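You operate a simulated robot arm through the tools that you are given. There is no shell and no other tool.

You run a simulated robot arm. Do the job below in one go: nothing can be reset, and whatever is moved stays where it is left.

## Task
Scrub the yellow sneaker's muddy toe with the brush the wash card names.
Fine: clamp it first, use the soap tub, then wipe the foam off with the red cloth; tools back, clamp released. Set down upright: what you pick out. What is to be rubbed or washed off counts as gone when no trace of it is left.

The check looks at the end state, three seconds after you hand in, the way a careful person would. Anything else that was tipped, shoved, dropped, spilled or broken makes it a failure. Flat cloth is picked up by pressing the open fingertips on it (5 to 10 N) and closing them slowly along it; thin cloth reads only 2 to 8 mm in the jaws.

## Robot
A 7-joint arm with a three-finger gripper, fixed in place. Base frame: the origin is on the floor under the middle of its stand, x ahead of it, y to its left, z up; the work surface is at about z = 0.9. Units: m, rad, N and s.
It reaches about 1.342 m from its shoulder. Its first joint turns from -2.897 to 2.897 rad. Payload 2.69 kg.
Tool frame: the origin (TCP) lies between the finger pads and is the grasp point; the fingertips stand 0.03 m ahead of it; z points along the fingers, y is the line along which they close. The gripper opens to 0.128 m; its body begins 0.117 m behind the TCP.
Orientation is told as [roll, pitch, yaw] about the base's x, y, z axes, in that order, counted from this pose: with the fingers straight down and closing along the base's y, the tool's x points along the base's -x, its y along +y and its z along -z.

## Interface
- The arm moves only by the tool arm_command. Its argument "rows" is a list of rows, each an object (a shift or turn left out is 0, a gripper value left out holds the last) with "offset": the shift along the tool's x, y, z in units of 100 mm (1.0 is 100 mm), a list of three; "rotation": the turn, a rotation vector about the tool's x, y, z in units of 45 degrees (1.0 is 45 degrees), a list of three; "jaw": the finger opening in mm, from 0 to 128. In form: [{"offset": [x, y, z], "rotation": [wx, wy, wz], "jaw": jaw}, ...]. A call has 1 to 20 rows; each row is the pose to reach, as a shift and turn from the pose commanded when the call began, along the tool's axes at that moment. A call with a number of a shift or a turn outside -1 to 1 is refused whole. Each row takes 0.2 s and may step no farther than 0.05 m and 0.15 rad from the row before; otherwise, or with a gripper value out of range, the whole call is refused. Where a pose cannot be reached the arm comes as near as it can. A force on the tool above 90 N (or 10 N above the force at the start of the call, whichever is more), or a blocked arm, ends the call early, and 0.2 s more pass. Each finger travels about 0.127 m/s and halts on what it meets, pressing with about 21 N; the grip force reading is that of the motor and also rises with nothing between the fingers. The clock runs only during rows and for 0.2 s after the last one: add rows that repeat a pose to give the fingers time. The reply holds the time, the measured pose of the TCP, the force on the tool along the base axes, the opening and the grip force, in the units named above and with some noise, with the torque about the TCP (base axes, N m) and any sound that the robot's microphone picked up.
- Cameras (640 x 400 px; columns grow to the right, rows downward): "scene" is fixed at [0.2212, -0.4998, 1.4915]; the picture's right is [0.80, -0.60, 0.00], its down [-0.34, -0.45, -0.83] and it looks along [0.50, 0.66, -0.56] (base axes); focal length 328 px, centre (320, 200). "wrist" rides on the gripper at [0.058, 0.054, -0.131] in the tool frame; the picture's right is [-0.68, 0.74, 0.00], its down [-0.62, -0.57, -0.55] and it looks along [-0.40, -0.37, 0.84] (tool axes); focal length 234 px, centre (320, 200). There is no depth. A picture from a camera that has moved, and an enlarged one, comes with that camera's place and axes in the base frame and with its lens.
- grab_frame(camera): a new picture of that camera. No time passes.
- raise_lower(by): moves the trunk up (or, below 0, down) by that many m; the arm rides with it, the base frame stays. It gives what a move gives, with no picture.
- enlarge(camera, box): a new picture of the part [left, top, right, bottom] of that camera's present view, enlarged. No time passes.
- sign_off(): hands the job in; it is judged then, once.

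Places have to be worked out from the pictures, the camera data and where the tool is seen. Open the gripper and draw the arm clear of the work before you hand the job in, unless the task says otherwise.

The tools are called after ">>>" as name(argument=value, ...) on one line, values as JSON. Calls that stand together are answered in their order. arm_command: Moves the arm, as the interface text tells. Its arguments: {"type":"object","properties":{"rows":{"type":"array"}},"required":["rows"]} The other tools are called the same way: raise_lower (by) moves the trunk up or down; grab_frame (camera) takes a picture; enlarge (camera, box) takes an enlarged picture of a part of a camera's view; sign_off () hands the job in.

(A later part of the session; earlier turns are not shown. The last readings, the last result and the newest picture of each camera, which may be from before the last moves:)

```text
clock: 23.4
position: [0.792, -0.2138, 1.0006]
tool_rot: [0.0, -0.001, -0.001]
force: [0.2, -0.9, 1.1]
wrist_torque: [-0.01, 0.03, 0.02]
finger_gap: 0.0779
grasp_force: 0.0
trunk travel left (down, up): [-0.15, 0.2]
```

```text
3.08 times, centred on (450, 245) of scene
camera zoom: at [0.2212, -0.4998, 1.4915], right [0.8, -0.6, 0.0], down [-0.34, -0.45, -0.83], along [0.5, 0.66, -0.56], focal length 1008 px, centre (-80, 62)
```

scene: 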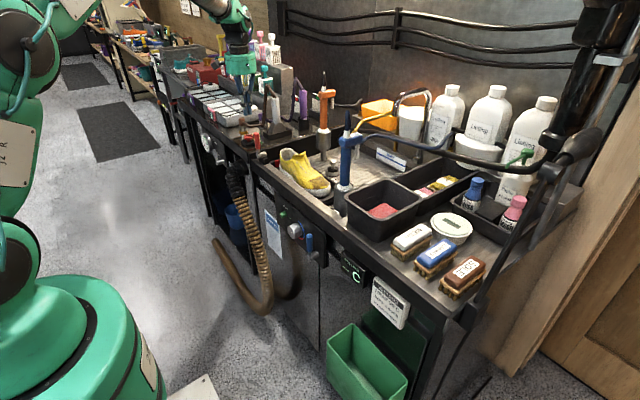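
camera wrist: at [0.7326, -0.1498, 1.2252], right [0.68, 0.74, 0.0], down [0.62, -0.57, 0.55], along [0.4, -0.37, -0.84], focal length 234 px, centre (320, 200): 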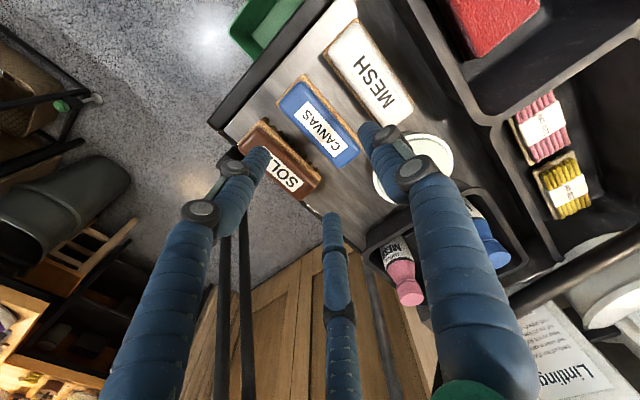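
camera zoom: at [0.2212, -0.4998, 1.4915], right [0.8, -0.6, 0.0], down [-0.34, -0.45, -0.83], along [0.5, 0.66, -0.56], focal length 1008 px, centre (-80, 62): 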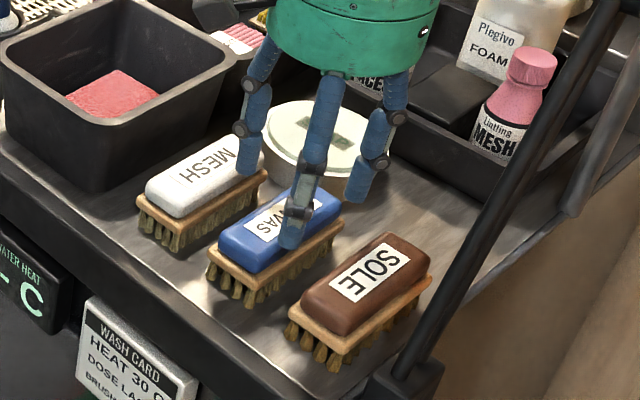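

Fingers straddle the brush cleanly. I descend the last 35 mm so the tips sit just above the wooden ledge.

>>> arm_command(rows=[{"offset": [0, 0.015, 0.12]}, {"offset": [0, 0.015, 0.24]}, {"offset": [0, 0.015, 0.34]}])

>>> enlarge(camera="scene", box=[400, 210, 490, 300])

>>> enlarge(camera="wrist", box=[220, 50, 420, 240])

```text
clock: 24.2
position: [0.7917, -0.2124, 0.9684]
tool_rot: [-0.001, -0.001, 0.0]
force: [0.5, -0.3, -0.3]
wrist_torque: [0.0, 0.02, -0.02]
finger_gap: 0.078
grasp_force: 0.2
trunk travel left (down, up): [-0.15, 0.2]
```

```text
4.44 times, centred on (445, 255) of scene
camera zoom: at [0.2212, -0.4998, 1.4915], right [0.8, -0.6, 0.0], down [-0.34, -0.45, -0.83], along [0.5, 0.66, -0.56], focal length 1456 px, centre (-236, -44)
```

zoom: 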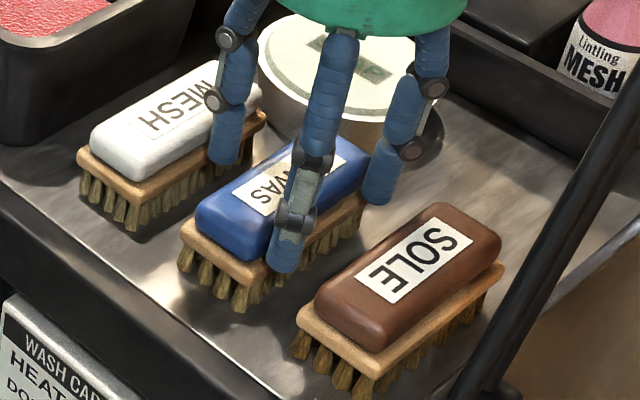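

```text
2.11 times, centred on (320, 145) of wrist
camera zoom: at [0.7334, -0.1578, 1.0976], right [0.68, 0.74, 0.0], down [0.62, -0.57, 0.55], along [0.4, -0.37, -0.84], focal length 493 px, centre (320, 316)
```

zoom: 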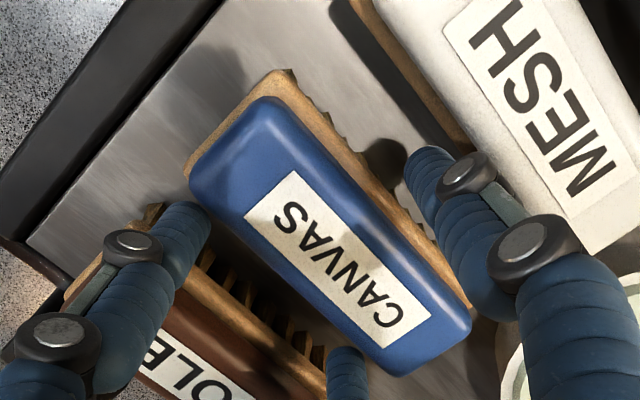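

Well placed. I close slowly and watch the opening and grip force.

>>> arm_command(rows=[{"jaw": 72}, {"jaw": 67}, {"jaw": 63}, {"jaw": 60}, {"jaw": 57}, {"jaw": 54}, {"jaw": 50}, {"jaw": 45}, {"jaw": 40}, {"jaw": 40}])

>>> enlarge(camera="wrist", box=[220, 50, 420, 240])

>>> enlarge(camera="scene", box=[400, 210, 490, 300])

```text
clock: 26.4
position: [0.7916, -0.2114, 0.9679]
tool_rot: [0.0, 0.001, 0.0]
force: [-0.5, 0.4, 1.7]
wrist_torque: [0.11, 0.0, -0.01]
finger_gap: 0.0571
grasp_force: 20.7
trunk travel left (down, up): [-0.15, 0.2]
```

```text
2.11 times, centred on (320, 145) of wrist
camera zoom: at [0.7332, -0.1577, 1.0976], right [0.68, 0.74, 0.0], down [0.62, -0.57, 0.55], along [0.4, -0.37, -0.84], focal length 493 px, centre (320, 316)
```

zoom: 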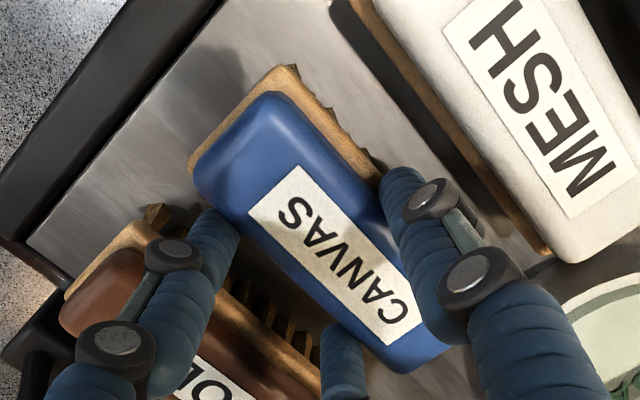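

```text
4.44 times, centred on (445, 255) of scene
camera zoom: at [0.2212, -0.4998, 1.4915], right [0.8, -0.6, 0.0], down [-0.34, -0.45, -0.83], along [0.5, 0.66, -0.56], focal length 1456 px, centre (-236, -44)
```

zoom: 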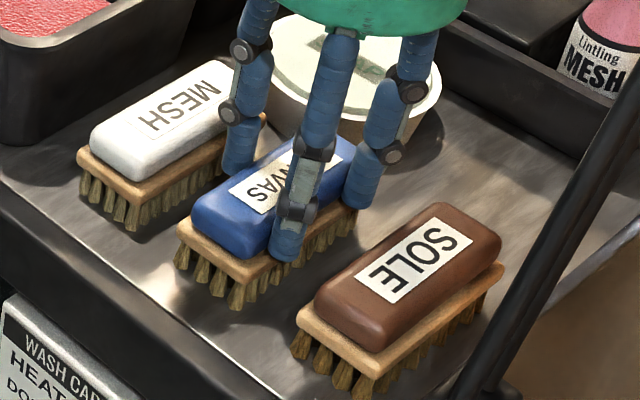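

Gripped at 57 mm, as predicted. I lift slowly by 6 cm and check the brush is held level (original grasp TCP: [0.7916, -0.2114, 0.968]).

>>> arm_command(rows=[{"offset": [0, 0, -0.05], "jaw": 40}, {"offset": [0, 0, -0.15]}, {"offset": [0, 0, -0.3]}, {"offset": [0, 0, -0.45]}, {"offset": [0, 0, -0.6]}])

>>> enlarge(camera="scene", box=[390, 170, 500, 290])

>>> enlarge(camera="wrist", box=[220, 50, 420, 240])

```text
clock: 27.6
position: [0.7918, -0.2118, 1.027]
tool_rot: [0.0, -0.001, 0.001]
force: [-0.4, 0.1, 0.0]
wrist_torque: [0.02, 0.04, 0.02]
finger_gap: 0.0571
grasp_force: 21.3
trunk travel left (down, up): [-0.15, 0.2]
```

```text
3.33 times, centred on (445, 230) of scene
camera zoom: at [0.2212, -0.4998, 1.4915], right [0.8, -0.6, 0.0], down [-0.34, -0.45, -0.83], along [0.5, 0.66, -0.56], focal length 1092 px, centre (-97, 100)
```

zoom: 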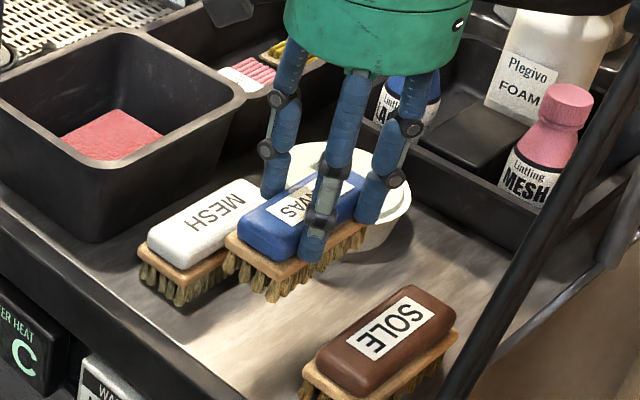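

```text
2.11 times, centred on (320, 145) of wrist
camera zoom: at [0.7339, -0.1561, 1.1578], right [0.68, 0.74, 0.0], down [0.62, -0.57, 0.55], along [0.4, -0.37, -0.84], focal length 493 px, centre (320, 316)
```

zoom: 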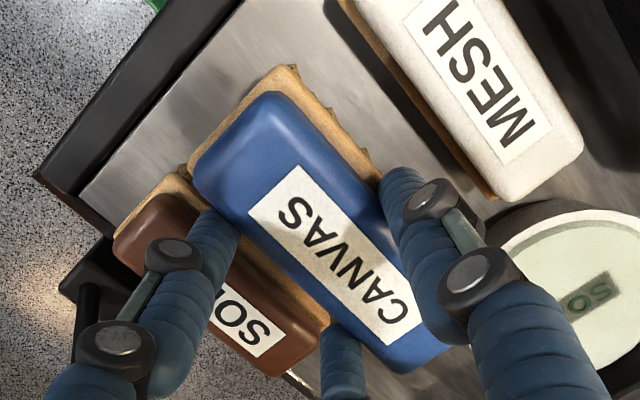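

The brush is held level, bristle bottom about 63 mm below the TCP. The soap cake is at about [0.927, -0.153, 0.94]; I move the brush over it at a safe height.

>>> arm_command(rows=[{"offset": [0, 0, -0.3]}, {"offset": [-0.2, 0.1, -0.45]}, {"offset": [-0.6, 0.3, -0.45]}, {"offset": [-0.95, 0.45, -0.45]}])

>>> arm_command(rows=[{"offset": [-0.2, 0.04, 0]}, {"offset": [-0.24, 0.05, 0.1]}, {"offset": [-0.24, 0.05, 0.2]}])

>>> enlarge(camera="scene", box=[390, 150, 520, 270])

>>> grab_frame(camera="wrist")

```text
clock: 28.6
position: [0.8846, -0.1667, 1.0695]
tool_rot: [-0.001, 0.004, 0.0]
force: [0.0, 1.0, -2.5]
wrist_torque: [0.0, -0.01, 0.0]
finger_gap: 0.0571
grasp_force: 20.9
trunk travel left (down, up): [-0.15, 0.2]
```

```text
clock: 29.4
position: [0.9101, -0.1627, 1.0513]
tool_rot: [0.001, 0.0, 0.001]
force: [-0.7, 0.4, 0.0]
wrist_torque: [0.01, 0.03, 0.02]
finger_gap: 0.0572
grasp_force: 21.0
trunk travel left (down, up): [-0.15, 0.2]
```

```text
3.33 times, centred on (455, 210) of scene
camera zoom: at [0.2212, -0.4998, 1.4915], right [0.8, -0.6, 0.0], down [-0.34, -0.45, -0.83], along [0.5, 0.66, -0.56], focal length 1092 px, centre (-130, 167)
```

zoom: 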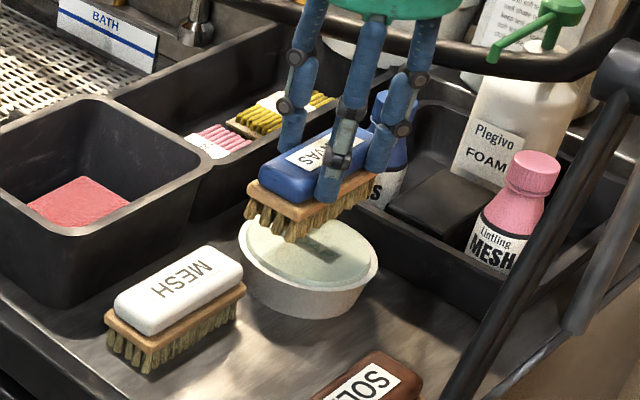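

```text
taken
camera wrist: at [0.8515, -0.1078, 1.181], right [0.68, 0.74, 0.0], down [0.62, -0.57, 0.55], along [0.4, -0.37, -0.84], focal length 234 px, centre (320, 200)
```

wrist: 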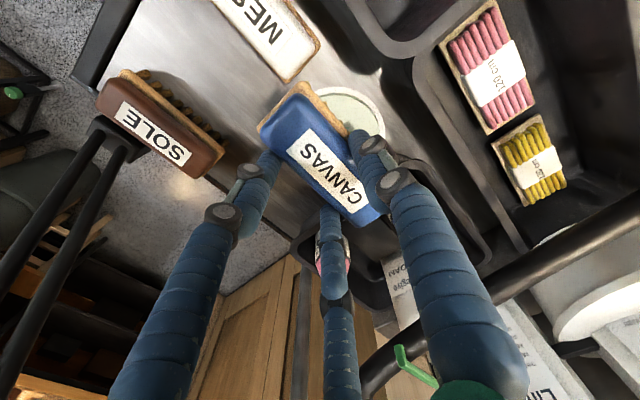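

The brush is right above the soap with everything else clear. I lower toward the cake and feel for contact.

>>> arm_command(rows=[{"offset": [0, 0, 0.15]}, {"offset": [0, 0, 0.3]}, {"offset": [0, 0, 0.4]}, {"offset": [0, 0, 0.43]}])

>>> enlarge(camera="scene", box=[415, 180, 505, 260])

```text
clock: 30.4
position: [0.9105, -0.1611, 1.0098]
tool_rot: [-0.001, 0.001, 0.001]
force: [0.0, 0.9, -1.2]
wrist_torque: [-0.02, -0.01, -0.01]
finger_gap: 0.0568
grasp_force: 21.4
trunk travel left (down, up): [-0.15, 0.2]
```

```text
5.00 times, centred on (460, 220) of scene
camera zoom: at [0.2212, -0.4998, 1.4915], right [0.8, -0.6, 0.0], down [-0.34, -0.45, -0.83], along [0.5, 0.66, -0.56], focal length 1638 px, centre (-380, 100)
```

zoom: 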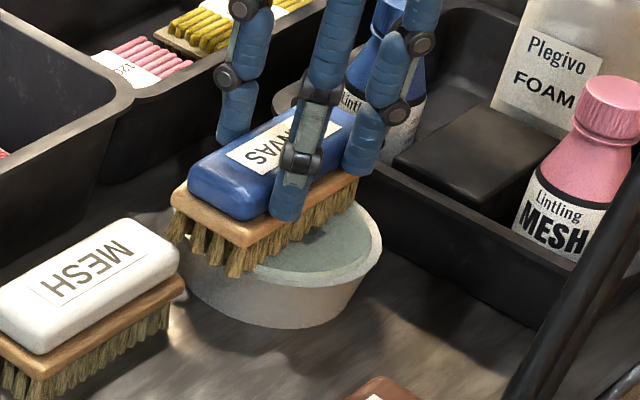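

No contact yet. I continue in 2 mm steps.

>>> arm_command(rows=[{"offset": [0, 0, 0.03]}, {"offset": [0, 0, 0.06]}, {"offset": [0, 0, 0.08]}])

>>> arm_command(rows=[{"offset": [0, 0, 0.01]}, {"offset": [0, 0, 0.02]}, {"offset": [0, 0, 0.03]}])

>>> enlarge(camera="scene", box=[415, 180, 505, 260])

```text
clock: 31.2
position: [0.912, -0.1616, 1.0036]
tool_rot: [-0.002, -0.004, 0.0]
force: [0.2, -3.2, 21.6]
wrist_torque: [0.17, -0.02, 0.0]
finger_gap: 0.0575
grasp_force: 20.9
trunk travel left (down, up): [-0.15, 0.2]
```

```text
clock: 32.0
position: [0.9123, -0.1627, 1.0026]
tool_rot: [-0.001, -0.004, 0.0]
force: [7.1, -0.9, 38.1]
wrist_torque: [0.21, 0.21, -0.02]
finger_gap: 0.0572
grasp_force: 20.9
trunk travel left (down, up): [-0.15, 0.2]
```

```text
5.00 times, centred on (460, 220) of scene
camera zoom: at [0.2212, -0.4998, 1.4915], right [0.8, -0.6, 0.0], down [-0.34, -0.45, -0.83], along [0.5, 0.66, -0.56], focal length 1638 px, centre (-380, 100)
```

zoom: 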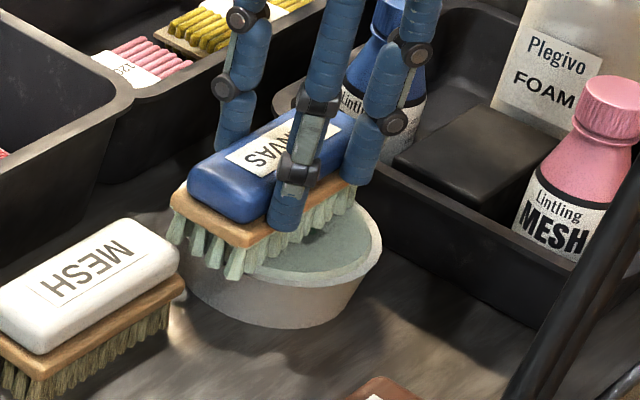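

The bristles have turned pale – loaded with soap. I lift off now (38 N was more than enough) and check the tub has not moved.

>>> arm_command(rows=[{"offset": [0, 0, -0.05]}, {"offset": [0, 0, -0.15]}, {"offset": [0, 0, -0.4]}, {"offset": [0, 0, -0.7]}])

>>> enlarge(camera="scene", box=[390, 150, 520, 270])

>>> enlarge(camera="wrist", box=[220, 50, 420, 240])

```text
clock: 33.0
position: [0.9087, -0.1616, 1.068]
tool_rot: [0.0, 0.002, 0.0]
force: [0.4, -0.6, -0.5]
wrist_torque: [-0.02, 0.0, -0.01]
finger_gap: 0.0571
grasp_force: 21.1
trunk travel left (down, up): [-0.15, 0.2]
```

```text
3.33 times, centred on (455, 210) of scene
camera zoom: at [0.2212, -0.4998, 1.4915], right [0.8, -0.6, 0.0], down [-0.34, -0.45, -0.83], along [0.5, 0.66, -0.56], focal length 1092 px, centre (-130, 167)
```

zoom: 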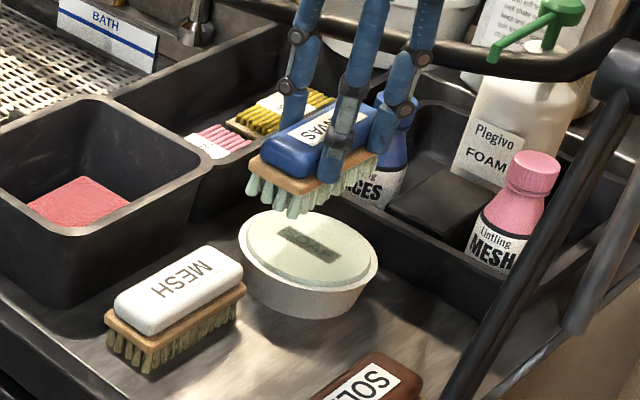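

```text
2.11 times, centred on (320, 145) of wrist
camera zoom: at [0.8502, -0.1058, 1.1979], right [0.68, 0.74, 0.0], down [0.62, -0.57, 0.55], along [0.4, -0.37, -0.84], focal length 493 px, centre (320, 316)
```

zoom: 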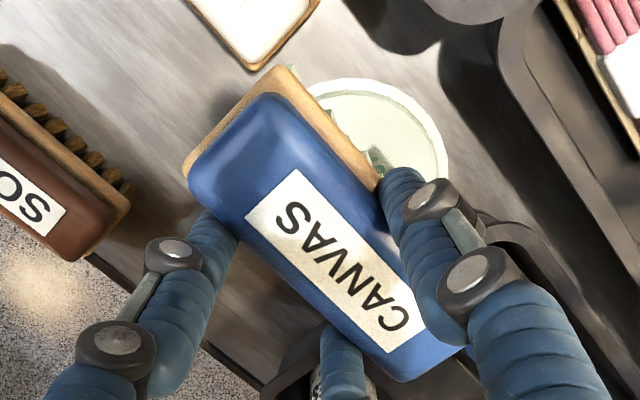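

Soap is on the bristles and the tub is where it was. I carry the brush up and around the front of the blue sprayer toward the shoe.

>>> arm_command(rows=[{"offset": [0.1, 0, -0.4]}, {"offset": [0.4, 0, -0.7]}, {"offset": [0.8, 0.1, -0.9]}, {"offset": [1.0, 0.3, -1.0]}])

>>> arm_command(rows=[{"offset": [0.4, 0.2, -0.1]}, {"offset": [0.8, 0.4, -0.2]}, {"offset": [1.0, 0.8, -0.3]}, {"offset": [1.0, 1.0, -0.3]}])

>>> arm_command(rows=[{"offset": [0.3, 0.3, 0]}, {"offset": [0.5, 0.7, 0]}, {"offset": [0.5, 1.0, 0]}])

>>> arm_command(rows=[{"offset": [0, 0.4, 0]}, {"offset": [0, 0.8, 0]}, {"offset": [0, 1.0, 0]}])

>>> arm_command(rows=[{"offset": [0, 0.4, 0]}, {"offset": [0, 0.8, 0]}, {"offset": [0, 1.0, 0]}])

>>> arm_command(rows=[{"offset": [0, 0.4, 0]}, {"offset": [0, 0.8, 0]}, {"offset": [0, 1.0, 0]}])

>>> grab_frame(camera="wrist")

>>> grab_frame(camera="scene")

```text
clock: 34.0
position: [0.8093, -0.1308, 1.1704]
tool_rot: [0.002, 0.002, 0.0]
force: [-0.1, -0.8, -1.4]
wrist_torque: [0.03, -0.01, -0.01]
finger_gap: 0.0571
grasp_force: 20.7
trunk travel left (down, up): [-0.15, 0.2]
```

```text
clock: 35.0
position: [0.7127, -0.0314, 1.1977]
tool_rot: [-0.001, 0.002, 0.0]
force: [-0.3, -0.3, -1.5]
wrist_torque: [-0.04, -0.03, -0.02]
finger_gap: 0.0571
grasp_force: 21.0
trunk travel left (down, up): [-0.15, 0.2]
```

```text
clock: 35.8
position: [0.6625, 0.0714, 1.1996]
tool_rot: [0.0, -0.001, 0.0]
force: [-0.5, -0.1, -0.7]
wrist_torque: [-0.04, 0.0, -0.04]
finger_gap: 0.0571
grasp_force: 21.2
trunk travel left (down, up): [-0.15, 0.2]
```

```text
clock: 36.6
position: [0.66, 0.171, 1.1979]
tool_rot: [0.0, 0.001, 0.0]
force: [0.4, -0.1, -0.9]
wrist_torque: [-0.02, -0.01, -0.01]
finger_gap: 0.0571
grasp_force: 20.7
trunk travel left (down, up): [-0.15, 0.2]
```

```text
clock: 37.4
position: [0.6615, 0.2697, 1.1984]
tool_rot: [0.001, -0.001, -0.001]
force: [-0.5, 0.9, -0.4]
wrist_torque: [-0.03, -0.01, -0.01]
finger_gap: 0.0573
grasp_force: 21.1
trunk travel left (down, up): [-0.15, 0.2]
```

```text
clock: 38.2
position: [0.6595, 0.3706, 1.1984]
tool_rot: [0.001, 0.0, 0.001]
force: [-0.7, 0.6, -0.7]
wrist_torque: [-0.06, -0.02, 0.0]
finger_gap: 0.0571
grasp_force: 20.8
trunk travel left (down, up): [-0.15, 0.2]
```

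```text
taken
camera wrist: at [0.6025, 0.4252, 1.3286], right [0.68, 0.74, 0.0], down [0.62, -0.57, 0.55], along [0.4, -0.37, -0.84], focal length 234 px, centre (320, 200)
```

wrist: 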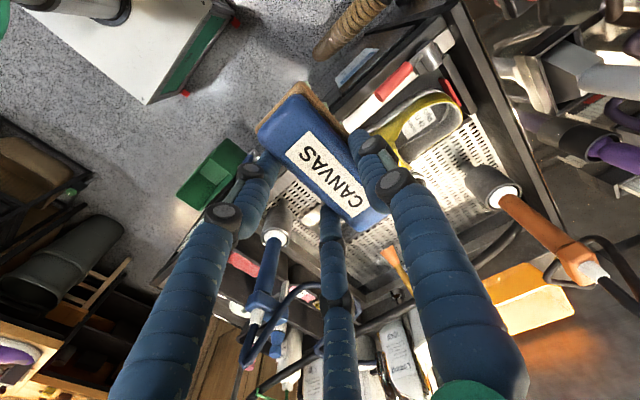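

```text
taken
```

scene: 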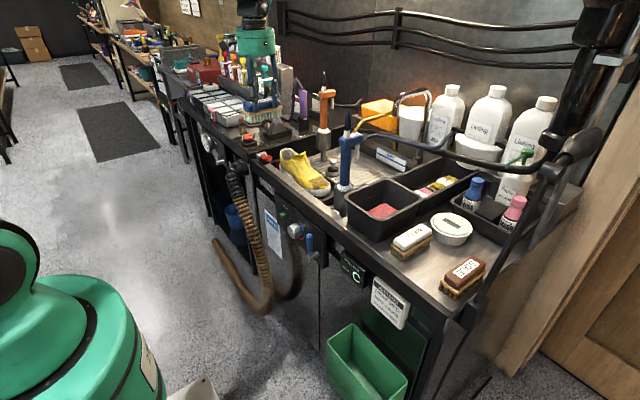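

The brush hides the toe in this view. I raise to 1.3 and place the camera nearly straight above the toe to map the muddy patch.

>>> arm_command(rows=[{"offset": [0, 0, -0.4]}, {"offset": [-0.2, -0.1, -0.8]}, {"offset": [-0.6, -0.3, -1.0]}, {"offset": [-0.9, -0.6, -1.0]}, {"offset": [-1.0, -0.9, -1.0]}])

>>> arm_command(rows=[{"offset": [-0.4, -0.2, 0]}, {"offset": [-0.8, -0.4, 0]}])

>>> grab_frame(camera="wrist")

>>> enlarge(camera="wrist", box=[270, 20, 390, 110])

```text
clock: 39.4
position: [0.7595, 0.2787, 1.3017]
tool_rot: [0.0, 0.0, -0.001]
force: [-0.7, -0.2, -0.3]
wrist_torque: [0.02, 0.01, -0.01]
finger_gap: 0.0573
grasp_force: 20.8
trunk travel left (down, up): [-0.15, 0.2]
```

```text
clock: 40.0
position: [0.8403, 0.2361, 1.3021]
tool_rot: [0.001, 0.002, 0.0]
force: [1.0, 0.4, -1.7]
wrist_torque: [0.02, 0.01, -0.02]
finger_gap: 0.0568
grasp_force: 21.1
trunk travel left (down, up): [-0.15, 0.2]
```

```text
taken
camera wrist: at [0.7837, 0.2914, 1.4307], right [0.68, 0.74, 0.0], down [0.62, -0.57, 0.55], along [0.4, -0.37, -0.84], focal length 234 px, centre (320, 200)
```

wrist: 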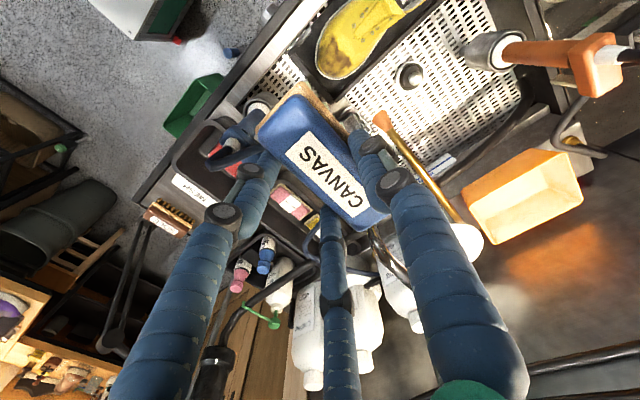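

```text
4.44 times, centred on (330, 65) of wrist
camera zoom: at [0.7837, 0.2914, 1.4307], right [0.68, 0.74, 0.0], down [0.62, -0.57, 0.55], along [0.4, -0.37, -0.84], focal length 1041 px, centre (276, 800)
```

zoom: 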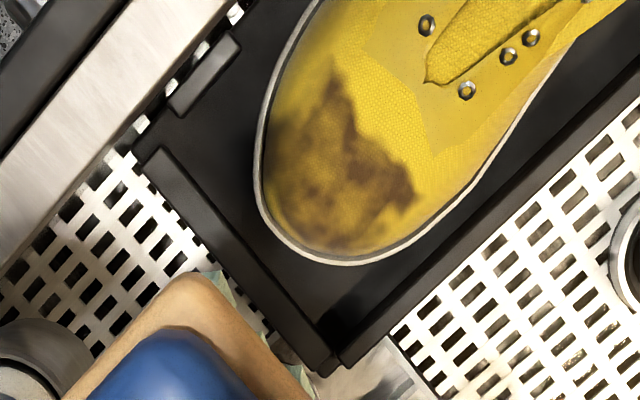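

The toe is now mapped: mud patch centre ≈ [0.815, 0.297, 0.904], toe tip ≈ [0.816, 0.261], tray edge at y≈0.24. I re-check the clamp pad in the fixed scene view before scrubbing.

>>> enlarge(camera="scene", box=[270, 145, 300, 175])

>>> enlarge(camera="scene", box=[290, 150, 350, 210])

```text
13.33 times, centred on (285, 160) of scene
camera zoom: at [0.2212, -0.4998, 1.4915], right [0.8, -0.6, 0.0], down [-0.34, -0.45, -0.83], along [0.5, 0.66, -0.56], focal length 4369 px, centre (787, 733)
```

zoom: 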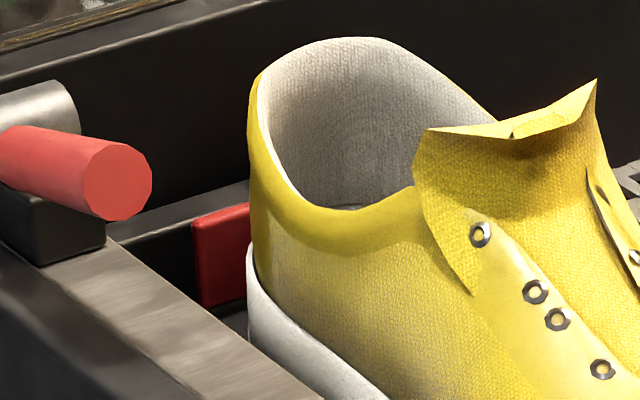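

```text
6.67 times, centred on (320, 180) of scene
camera zoom: at [0.2212, -0.4998, 1.4915], right [0.8, -0.6, 0.0], down [-0.34, -0.45, -0.83], along [0.5, 0.66, -0.56], focal length 2184 px, centre (320, 333)
```

zoom: 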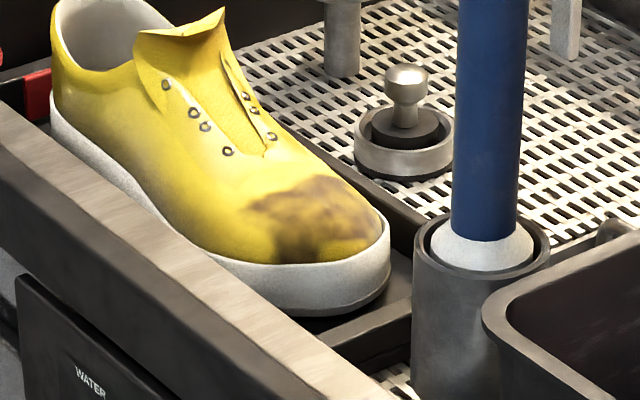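

The lever and pad hold unchanged. Before tilting the brush over the toe I want the exact location of the blue sprayer head next to it.

>>> enlarge(camera="wrist", box=[190, 80, 310, 170])

>>> enlarge(camera="scene", box=[320, 100, 400, 220])

```text
4.44 times, centred on (250, 125) of wrist
camera zoom: at [0.7837, 0.2914, 1.4307], right [0.68, 0.74, 0.0], down [0.62, -0.57, 0.55], along [0.4, -0.37, -0.84], focal length 1041 px, centre (631, 533)
```

zoom: 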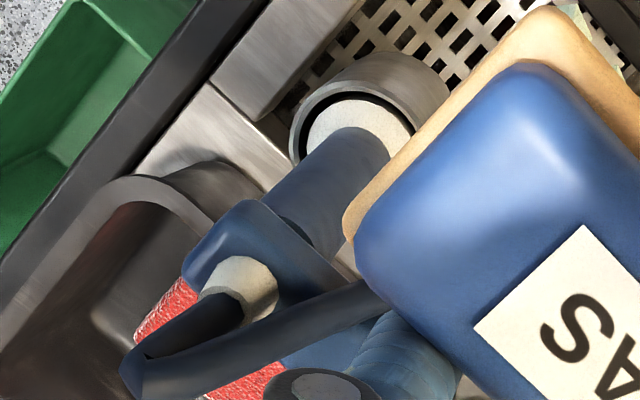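

```text
3.33 times, centred on (360, 160) of scene
camera zoom: at [0.2212, -0.4998, 1.4915], right [0.8, -0.6, 0.0], down [-0.34, -0.45, -0.83], along [0.5, 0.66, -0.56], focal length 1092 px, centre (187, 333)
```

zoom: 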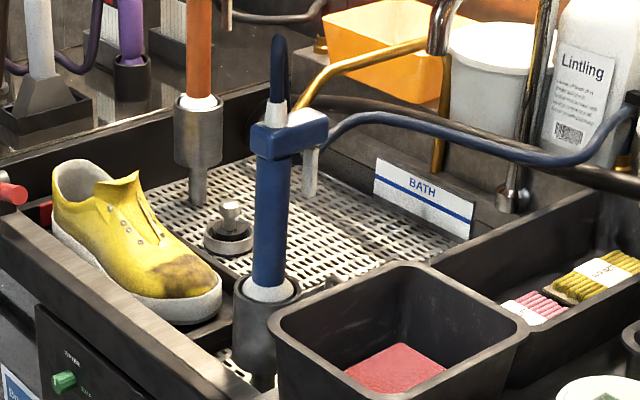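

The sprayer head lies around y 0.10–0.15, so I keep the gripper upright at first. I move above the mud patch centre (TCP [0.815, 0.288]) and come down to just above the toe.

>>> arm_command(rows=[{"offset": [0.1, 0.25, 0.1]}, {"offset": [0.25, 0.515, 0.4]}, {"offset": [0.25, 0.515, 0.8]}, {"offset": [0.25, 0.515, 1.0]}])

>>> arm_command(rows=[{"offset": [0, 0, 0.4]}, {"offset": [0, 0, 0.8]}, {"offset": [0, 0, 1.0]}])

>>> arm_command(rows=[{"offset": [0, 0, 0.4]}, {"offset": [0, 0, 0.8]}])

>>> grab_frame(camera="wrist")

>>> enlarge(camera="scene", box=[280, 100, 400, 220])

```text
clock: 41.0
position: [0.8165, 0.2894, 1.1989]
tool_rot: [0.0, 0.0, 0.001]
force: [0.7, 0.8, -1.1]
wrist_torque: [0.01, 0.01, 0.01]
finger_gap: 0.0568
grasp_force: 21.0
trunk travel left (down, up): [-0.15, 0.2]
```

```text
clock: 41.8
position: [0.818, 0.29, 1.0959]
tool_rot: [0.0, -0.001, -0.001]
force: [0.7, -0.2, -1.2]
wrist_torque: [-0.02, 0.01, 0.03]
finger_gap: 0.0574
grasp_force: 20.9
trunk travel left (down, up): [-0.15, 0.2]
```

```text
clock: 42.4
position: [0.8153, 0.2891, 1.0163]
tool_rot: [-0.001, -0.001, 0.0]
force: [0.2, -0.8, -0.1]
wrist_torque: [-0.01, 0.02, 0.0]
finger_gap: 0.057
grasp_force: 20.9
trunk travel left (down, up): [-0.15, 0.2]
```

```text
taken
camera wrist: at [0.7566, 0.3437, 1.1475], right [0.68, 0.74, 0.0], down [0.62, -0.57, 0.55], along [0.4, -0.37, -0.84], focal length 234 px, centre (320, 200)
```

wrist: 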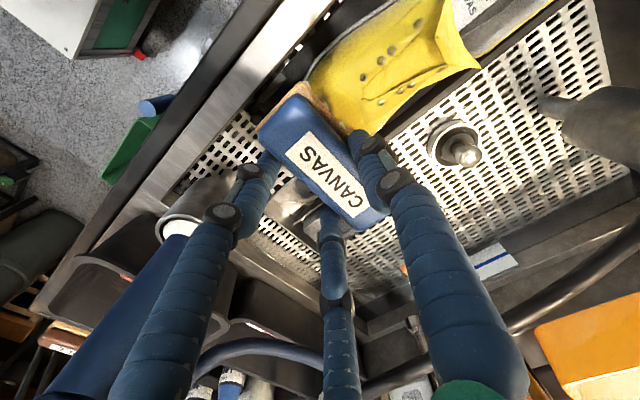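

```text
3.33 times, centred on (340, 160) of scene
camera zoom: at [0.2212, -0.4998, 1.4915], right [0.8, -0.6, 0.0], down [-0.34, -0.45, -0.83], along [0.5, 0.66, -0.56], focal length 1092 px, centre (253, 333)
```

zoom: 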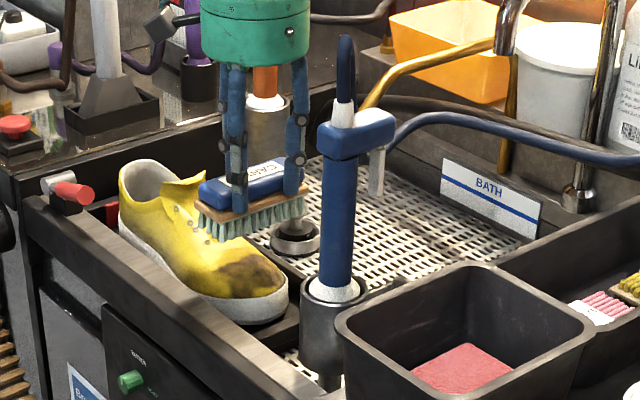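

The brush hangs over the toe with clearance to the sprayer. I lower to contact in small steps.

>>> arm_command(rows=[{"offset": [0, 0, 0.2]}, {"offset": [0, 0, 0.35]}, {"offset": [0, 0, 0.4]}])

>>> enlarge(camera="scene", box=[290, 140, 360, 210])

```text
clock: 43.2
position: [0.8143, 0.289, 0.9772]
tool_rot: [-0.001, 0.0, 0.0]
force: [0.8, 0.7, -0.9]
wrist_torque: [0.02, 0.04, 0.01]
finger_gap: 0.0569
grasp_force: 21.4
trunk travel left (down, up): [-0.15, 0.2]
```

```text
5.71 times, centred on (325, 175) of scene
camera zoom: at [0.2212, -0.4998, 1.4915], right [0.8, -0.6, 0.0], down [-0.34, -0.45, -0.83], along [0.5, 0.66, -0.56], focal length 1872 px, centre (291, 343)
```

zoom: 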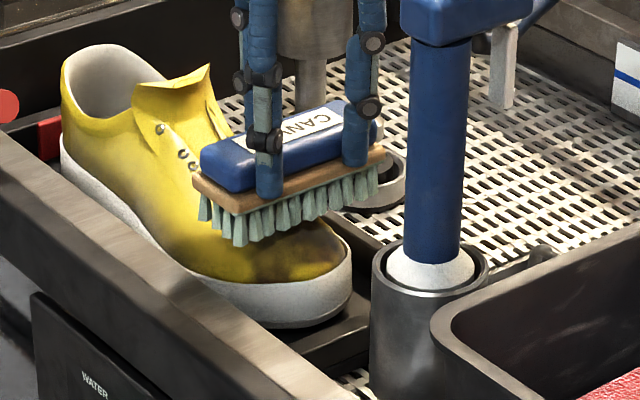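

Just above the surface. I step down 3 mm at a time until light contact.

>>> arm_command(rows=[{"offset": [0, 0, 0.03]}, {"offset": [0, 0, 0.06]}])

>>> arm_command(rows=[{"offset": [0, 0, 0.02]}, {"offset": [0, 0, 0.04]}])

>>> enlarge(camera="scene", box=[290, 140, 360, 210])

```text
clock: 43.8
position: [0.8155, 0.2876, 0.9709]
tool_rot: [0.0, 0.001, 0.0]
force: [0.0, 0.3, -1.7]
wrist_torque: [-0.03, 0.02, 0.0]
finger_gap: 0.0571
grasp_force: 20.8
trunk travel left (down, up): [-0.15, 0.2]
```

```text
clock: 44.4
position: [0.8156, 0.2907, 0.9684]
tool_rot: [0.001, 0.001, 0.0]
force: [-0.5, 0.0, -1.2]
wrist_torque: [-0.04, 0.0, 0.01]
finger_gap: 0.0571
grasp_force: 21.3
trunk travel left (down, up): [-0.15, 0.2]
```

```text
5.71 times, centred on (325, 175) of scene
camera zoom: at [0.2212, -0.4998, 1.4915], right [0.8, -0.6, 0.0], down [-0.34, -0.45, -0.83], along [0.5, 0.66, -0.56], focal length 1872 px, centre (291, 343)
```

zoom: 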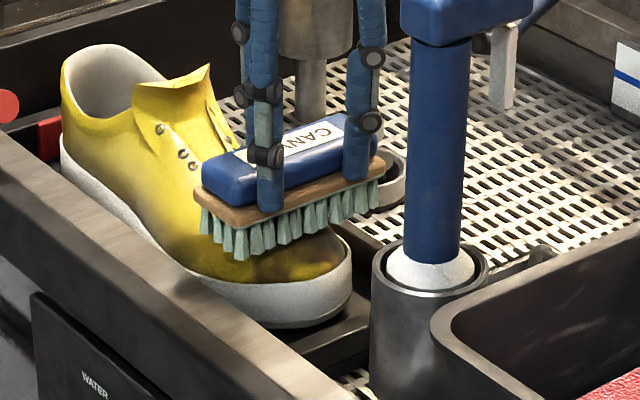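

Still free (force about -1). I continue down in small steps.

>>> arm_command(rows=[{"offset": [0, 0, 0.03]}, {"offset": [0, 0, 0.06]}])

>>> arm_command(rows=[{"offset": [0, 0, 0.02]}, {"offset": [0, 0, 0.04]}])

>>> enlarge(camera="scene", box=[290, 140, 360, 210])

```text
clock: 45.0
position: [0.8163, 0.288, 0.9638]
tool_rot: [0.0, -0.001, 0.001]
force: [-3.0, -5.2, 12.4]
wrist_torque: [0.12, 0.28, 0.13]
finger_gap: 0.057
grasp_force: 20.6
trunk travel left (down, up): [-0.15, 0.2]
```

```text
clock: 45.6
position: [0.8168, 0.2883, 0.9617]
tool_rot: [0.002, -0.006, 0.001]
force: [-0.5, -13.9, 37.2]
wrist_torque: [0.31, 0.18, 0.08]
finger_gap: 0.0569
grasp_force: 20.9
trunk travel left (down, up): [-0.15, 0.2]
```

```text
5.71 times, centred on (325, 175) of scene
camera zoom: at [0.2212, -0.4998, 1.4915], right [0.8, -0.6, 0.0], down [-0.34, -0.45, -0.83], along [0.5, 0.66, -0.56], focal length 1872 px, centre (291, 343)
```

zoom: 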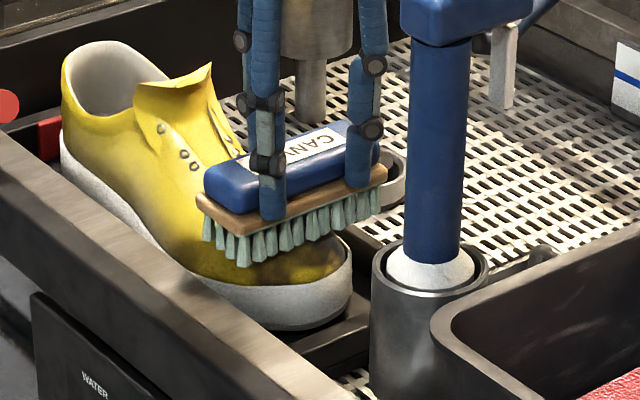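

Contact begins at TCP z≈0.9645; 37 N is more than needed. I back off 2 mm and make short strokes along x, then look.

>>> arm_command(rows=[{"offset": [0, 0, -0.02]}, {"offset": [0.08, 0, -0.02]}, {"offset": [0.16, 0, -0.02]}, {"offset": [0.08, 0, -0.02]}, {"offset": [0, 0, -0.02]}, {"offset": [-0.08, 0, -0.02]}, {"offset": [-0.16, 0, -0.02]}, {"offset": [-0.08, 0, -0.02]}, {"offset": [0, 0, -0.02]}])

>>> enlarge(camera="scene", box=[290, 140, 360, 210])

```text
clock: 47.6
position: [0.8187, 0.2882, 0.961]
tool_rot: [0.001, -0.008, -0.001]
force: [21.7, -6.6, 35.2]
wrist_torque: [0.67, -1.13, -0.59]
finger_gap: 0.0575
grasp_force: 20.7
trunk travel left (down, up): [-0.15, 0.2]
```

```text
5.71 times, centred on (325, 175) of scene
camera zoom: at [0.2212, -0.4998, 1.4915], right [0.8, -0.6, 0.0], down [-0.34, -0.45, -0.83], along [0.5, 0.66, -0.56], focal length 1872 px, centre (291, 343)
```

zoom: 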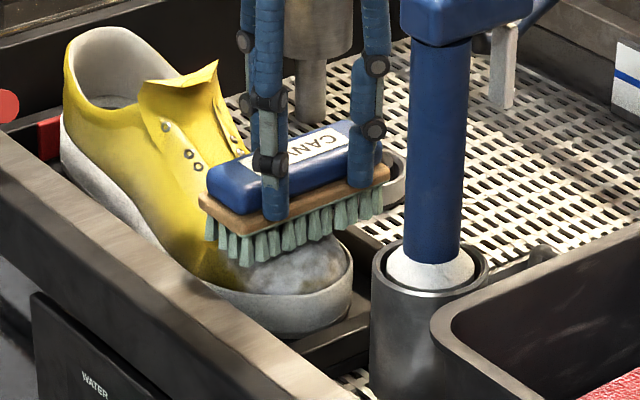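

Mud turns into foam, but the heel appears to rise a bit under 35 N, so I must use much less force. I lift off and inspect.

>>> arm_command(rows=[{"offset": [0, 0, -0.03]}, {"offset": [0, 0, -0.1]}, {"offset": [0, 0, -0.3]}, {"offset": [0, 0, -0.5]}])

>>> enlarge(camera="scene", box=[270, 130, 350, 210])

>>> grab_frame(camera="wrist")

```text
clock: 48.6
position: [0.8138, 0.2891, 1.0097]
tool_rot: [0.0, 0.0, 0.001]
force: [0.2, 0.7, -1.3]
wrist_torque: [0.0, -0.02, 0.01]
finger_gap: 0.057
grasp_force: 20.8
trunk travel left (down, up): [-0.15, 0.2]
```

```text
5.00 times, centred on (310, 170) of scene
camera zoom: at [0.2212, -0.4998, 1.4915], right [0.8, -0.6, 0.0], down [-0.34, -0.45, -0.83], along [0.5, 0.66, -0.56], focal length 1638 px, centre (370, 350)
```

zoom: 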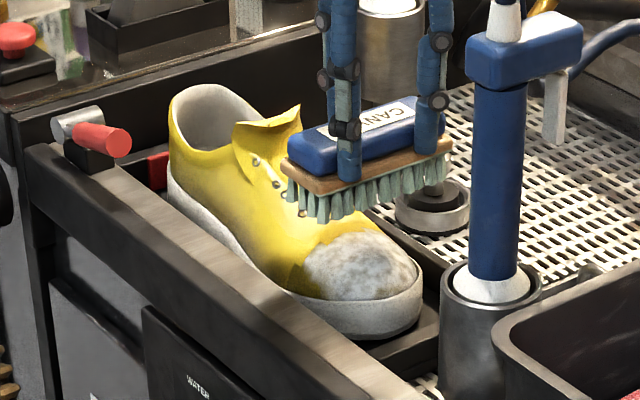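

```text
taken
camera wrist: at [0.756, 0.3436, 1.1398], right [0.68, 0.74, 0.0], down [0.62, -0.57, 0.55], along [0.4, -0.37, -0.84], focal length 234 px, centre (320, 200)
```

wrist: 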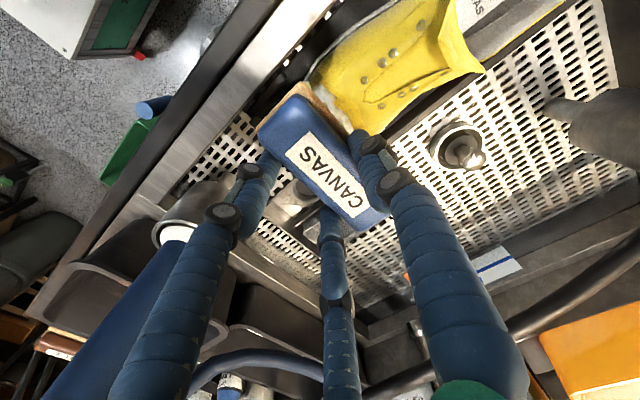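

The toe is largely covered in foam. I compare the shoe's pose with the earlier same-size picture and view the toe in detail.

>>> enlarge(camera="scene", box=[262, 115, 342, 215])

>>> enlarge(camera="scene", box=[270, 145, 300, 175])

>>> enlarge(camera="scene", box=[300, 165, 345, 205])

```text
4.00 times, centred on (302, 165) of scene
camera zoom: at [0.2212, -0.4998, 1.4915], right [0.8, -0.6, 0.0], down [-0.34, -0.45, -0.83], along [0.5, 0.66, -0.56], focal length 1311 px, centre (392, 340)
```

zoom: 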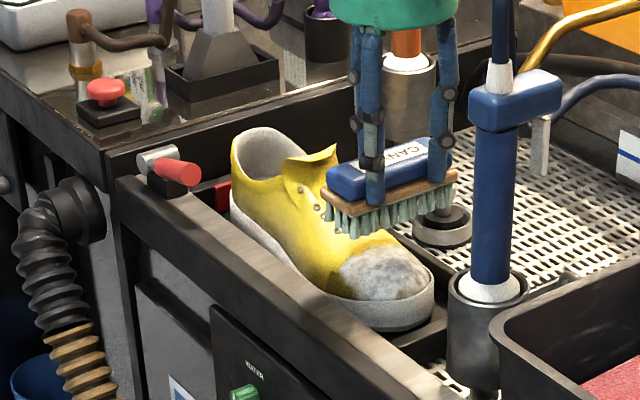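

```text
13.33 times, centred on (285, 160) of scene
camera zoom: at [0.2212, -0.4998, 1.4915], right [0.8, -0.6, 0.0], down [-0.34, -0.45, -0.83], along [0.5, 0.66, -0.56], focal length 4369 px, centre (787, 733)
```

zoom: 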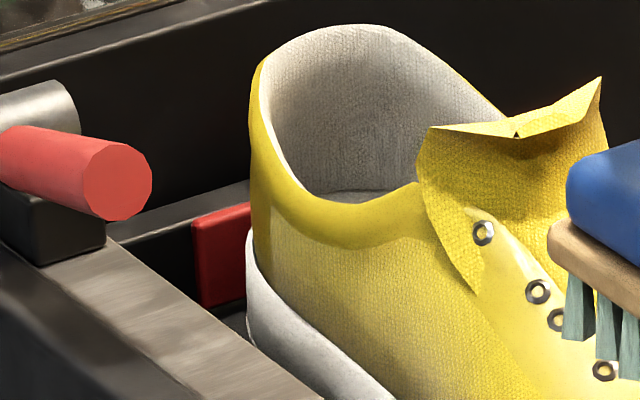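

```text
10.00 times, centred on (322, 185) of scene
camera zoom: at [0.2212, -0.4998, 1.4915], right [0.8, -0.6, 0.0], down [-0.34, -0.45, -0.83], along [0.5, 0.66, -0.56], focal length 3277 px, centre (295, 350)
```

zoom: 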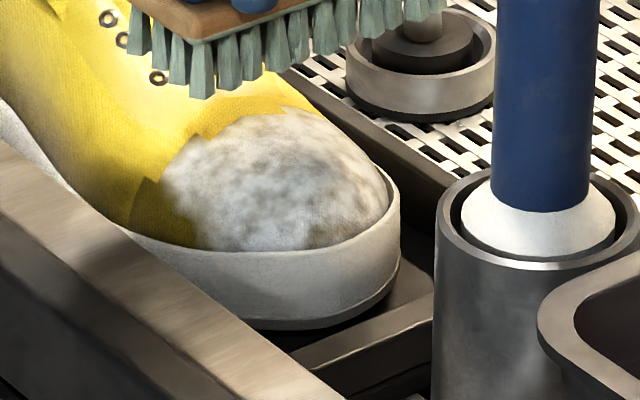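

The heel stands about 4–5 mm higher than before (the shoe rocked slightly), so only a light touch from now on. I go back up to the overhead view pose to see what mud remains.

>>> arm_command(rows=[{"offset": [0, 0, -0.4]}, {"offset": [0, 0, -0.8]}, {"offset": [0, 0, -1.0]}])

>>> arm_command(rows=[{"offset": [0, 0, -0.4]}, {"offset": [0, 0, -0.8]}, {"offset": [0, 0, -1.0]}])

>>> arm_command(rows=[{"offset": [-0.1, -0.1, -0.4]}, {"offset": [-0.2, -0.3, -0.8]}, {"offset": [-0.26, -0.53, -0.92]}])

>>> enlarge(camera="wrist", box=[270, 20, 390, 110])

>>> enlarge(camera="scene", box=[300, 165, 345, 205])

```text
clock: 49.4
position: [0.814, 0.2897, 1.1107]
tool_rot: [-0.001, -0.001, 0.001]
force: [-0.1, -0.2, -0.9]
wrist_torque: [0.0, -0.02, 0.0]
finger_gap: 0.057
grasp_force: 21.0
trunk travel left (down, up): [-0.15, 0.2]
```

```text
clock: 50.2
position: [0.8124, 0.2922, 1.211]
tool_rot: [0.001, 0.001, -0.001]
force: [0.7, -0.1, -1.5]
wrist_torque: [-0.02, 0.01, -0.01]
finger_gap: 0.0572
grasp_force: 20.8
trunk travel left (down, up): [-0.15, 0.2]
```

```text
clock: 51.0
position: [0.8388, 0.2371, 1.3036]
tool_rot: [-0.001, -0.001, 0.001]
force: [0.2, -0.5, -0.4]
wrist_torque: [0.0, 0.0, 0.02]
finger_gap: 0.057
grasp_force: 20.9
trunk travel left (down, up): [-0.15, 0.2]
```

```text
4.44 times, centred on (330, 65) of wrist
camera zoom: at [0.7807, 0.2909, 1.4337], right [0.68, 0.74, 0.0], down [0.62, -0.57, 0.55], along [0.4, -0.37, -0.84], focal length 1041 px, centre (276, 800)
```

zoom: 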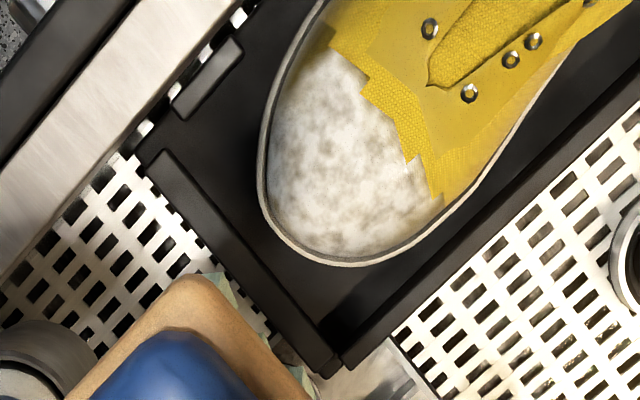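

```text
10.00 times, centred on (322, 185) of scene
camera zoom: at [0.2212, -0.4998, 1.4915], right [0.8, -0.6, 0.0], down [-0.34, -0.45, -0.83], along [0.5, 0.66, -0.56], focal length 3277 px, centre (295, 350)
```

zoom: 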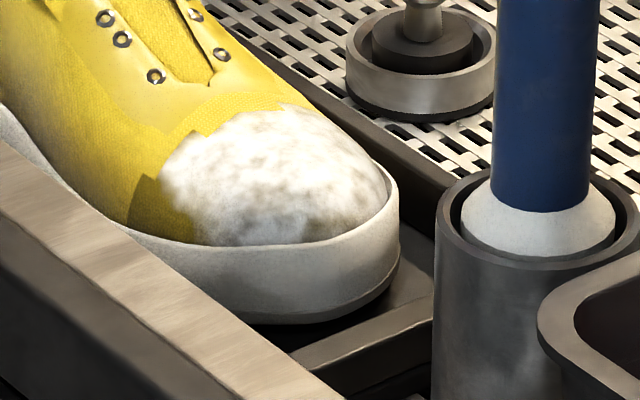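

The mud on the toe has turned to foam. There's a slightly darker polygon at the near (-x) side edge; I zoom in to see whether it's residue.

>>> enlarge(camera="scene", box=[298, 175, 318, 195])

>>> enlarge(camera="wrist", box=[310, 20, 370, 65])

```text
16.00 times, centred on (308, 185) of scene
camera zoom: at [0.2212, -0.4998, 1.4915], right [0.8, -0.6, 0.0], down [-0.34, -0.45, -0.83], along [0.5, 0.66, -0.56], focal length 5243 px, centre (512, 440)
```

zoom: 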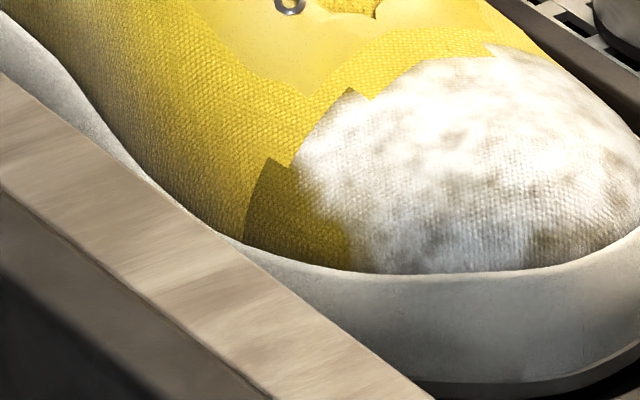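

```text
8.89 times, centred on (340, 42) of wrist
camera zoom: at [0.7807, 0.2909, 1.4337], right [0.68, 0.74, 0.0], down [0.62, -0.57, 0.55], along [0.4, -0.37, -0.84], focal length 2082 px, centre (142, 1600)
```

zoom: 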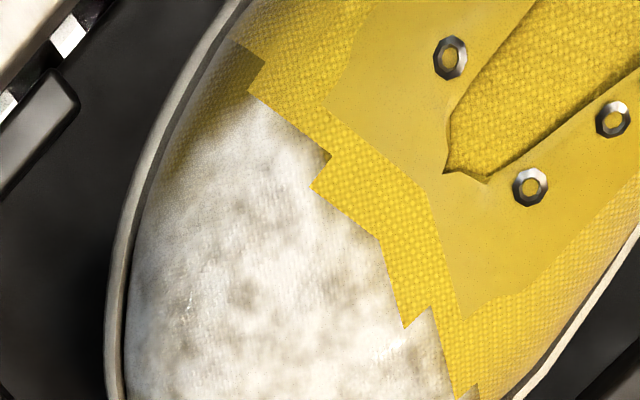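

That polygon looks like wet-coloured canvas at the patch border, but the foam is still mottled. I'll do a second, lighter scrub pass, shifted a little toward -x too, after returning above the toe.

>>> arm_command(rows=[{"offset": [0.1, 0.2, 0.2]}, {"offset": [0.24, 0.5, 0.5]}, {"offset": [0.28, 0.53, 0.92]}])

>>> arm_command(rows=[{"offset": [0, 0, 0.4]}, {"offset": [0, 0, 0.8]}, {"offset": [0, 0, 1.0]}])

>>> arm_command(rows=[{"offset": [0, 0, 0.4]}, {"offset": [0, 0, 0.8]}, {"offset": [0, 0, 1.0]}, {"offset": [0, 0, 1.0]}])

>>> arm_command(rows=[{"offset": [0, 0, 0.2]}, {"offset": [0, 0, 0.35]}, {"offset": [0, 0, 0.4]}, {"offset": [0, 0, 0.42]}])

```text
clock: 51.8
position: [0.8125, 0.289, 1.2104]
tool_rot: [0.001, 0.002, -0.001]
force: [0.2, -0.5, -1.6]
wrist_torque: [-0.05, -0.02, 0.0]
finger_gap: 0.0572
grasp_force: 21.1
trunk travel left (down, up): [-0.15, 0.2]
```

```text
clock: 52.6
position: [0.8153, 0.2865, 1.1097]
tool_rot: [-0.001, 0.0, 0.0]
force: [0.0, 0.2, -2.2]
wrist_torque: [-0.01, 0.03, 0.03]
finger_gap: 0.0569
grasp_force: 21.3
trunk travel left (down, up): [-0.15, 0.2]
```

```text
clock: 53.6
position: [0.8148, 0.2899, 1.0103]
tool_rot: [0.001, 0.0, 0.0]
force: [-0.8, 0.7, -0.7]
wrist_torque: [-0.03, 0.01, -0.01]
finger_gap: 0.0572
grasp_force: 20.8
trunk travel left (down, up): [-0.15, 0.2]
```

```text
clock: 54.6
position: [0.8133, 0.2901, 0.9675]
tool_rot: [-0.001, 0.002, 0.0]
force: [-0.7, -0.5, -0.1]
wrist_torque: [-0.01, -0.02, 0.04]
finger_gap: 0.0571
grasp_force: 21.3
trunk travel left (down, up): [-0.15, 0.2]
```

Free at z≈0.968. I step down 1 mm at a time to find light contact.

>>> arm_command(rows=[{"offset": [0, 0, 0.015]}, {"offset": [0, 0, 0.02]}])

>>> arm_command(rows=[{"offset": [0, 0, 0.01]}, {"offset": [0, 0, 0.01]}])

>>> arm_command(rows=[{"offset": [0, 0, 0.01]}, {"offset": [0, 0, 0.01]}])

```text
clock: 55.2
position: [0.8137, 0.2892, 0.9649]
tool_rot: [-0.002, 0.0, 0.0]
force: [0.5, 0.8, -1.0]
wrist_torque: [-0.01, -0.06, -0.01]
finger_gap: 0.0573
grasp_force: 21.1
trunk travel left (down, up): [-0.15, 0.2]
```

```text
clock: 55.8
position: [0.8144, 0.2896, 0.9652]
tool_rot: [0.0, -0.001, 0.001]
force: [0.4, -0.1, -1.1]
wrist_torque: [-0.01, -0.01, -0.01]
finger_gap: 0.0571
grasp_force: 21.0
trunk travel left (down, up): [-0.15, 0.2]
```

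```text
clock: 56.4
position: [0.8137, 0.2897, 0.9638]
tool_rot: [0.001, -0.002, 0.001]
force: [1.0, -0.7, 0.0]
wrist_torque: [-0.02, 0.01, -0.01]
finger_gap: 0.0572
grasp_force: 20.8
trunk travel left (down, up): [-0.15, 0.2]
```

>>> arm_command(rows=[{"offset": [0, 0, 0.01]}, {"offset": [0, 0, 0.01]}])

>>> arm_command(rows=[{"offset": [0, 0, 0.01]}, {"offset": [0, 0, 0.01]}])

```text
clock: 57.0
position: [0.8137, 0.2889, 0.9642]
tool_rot: [-0.001, 0.0, 0.001]
force: [-2.0, -2.6, 5.8]
wrist_torque: [0.09, 0.08, 0.02]
finger_gap: 0.0569
grasp_force: 20.9
trunk travel left (down, up): [-0.15, 0.2]
```

```text
clock: 57.6
position: [0.8144, 0.289, 0.9643]
tool_rot: [0.001, -0.002, 0.001]
force: [-1.8, -4.9, 11.5]
wrist_torque: [0.11, 0.17, 0.04]
finger_gap: 0.0573
grasp_force: 21.1
trunk travel left (down, up): [-0.15, 0.2]
```

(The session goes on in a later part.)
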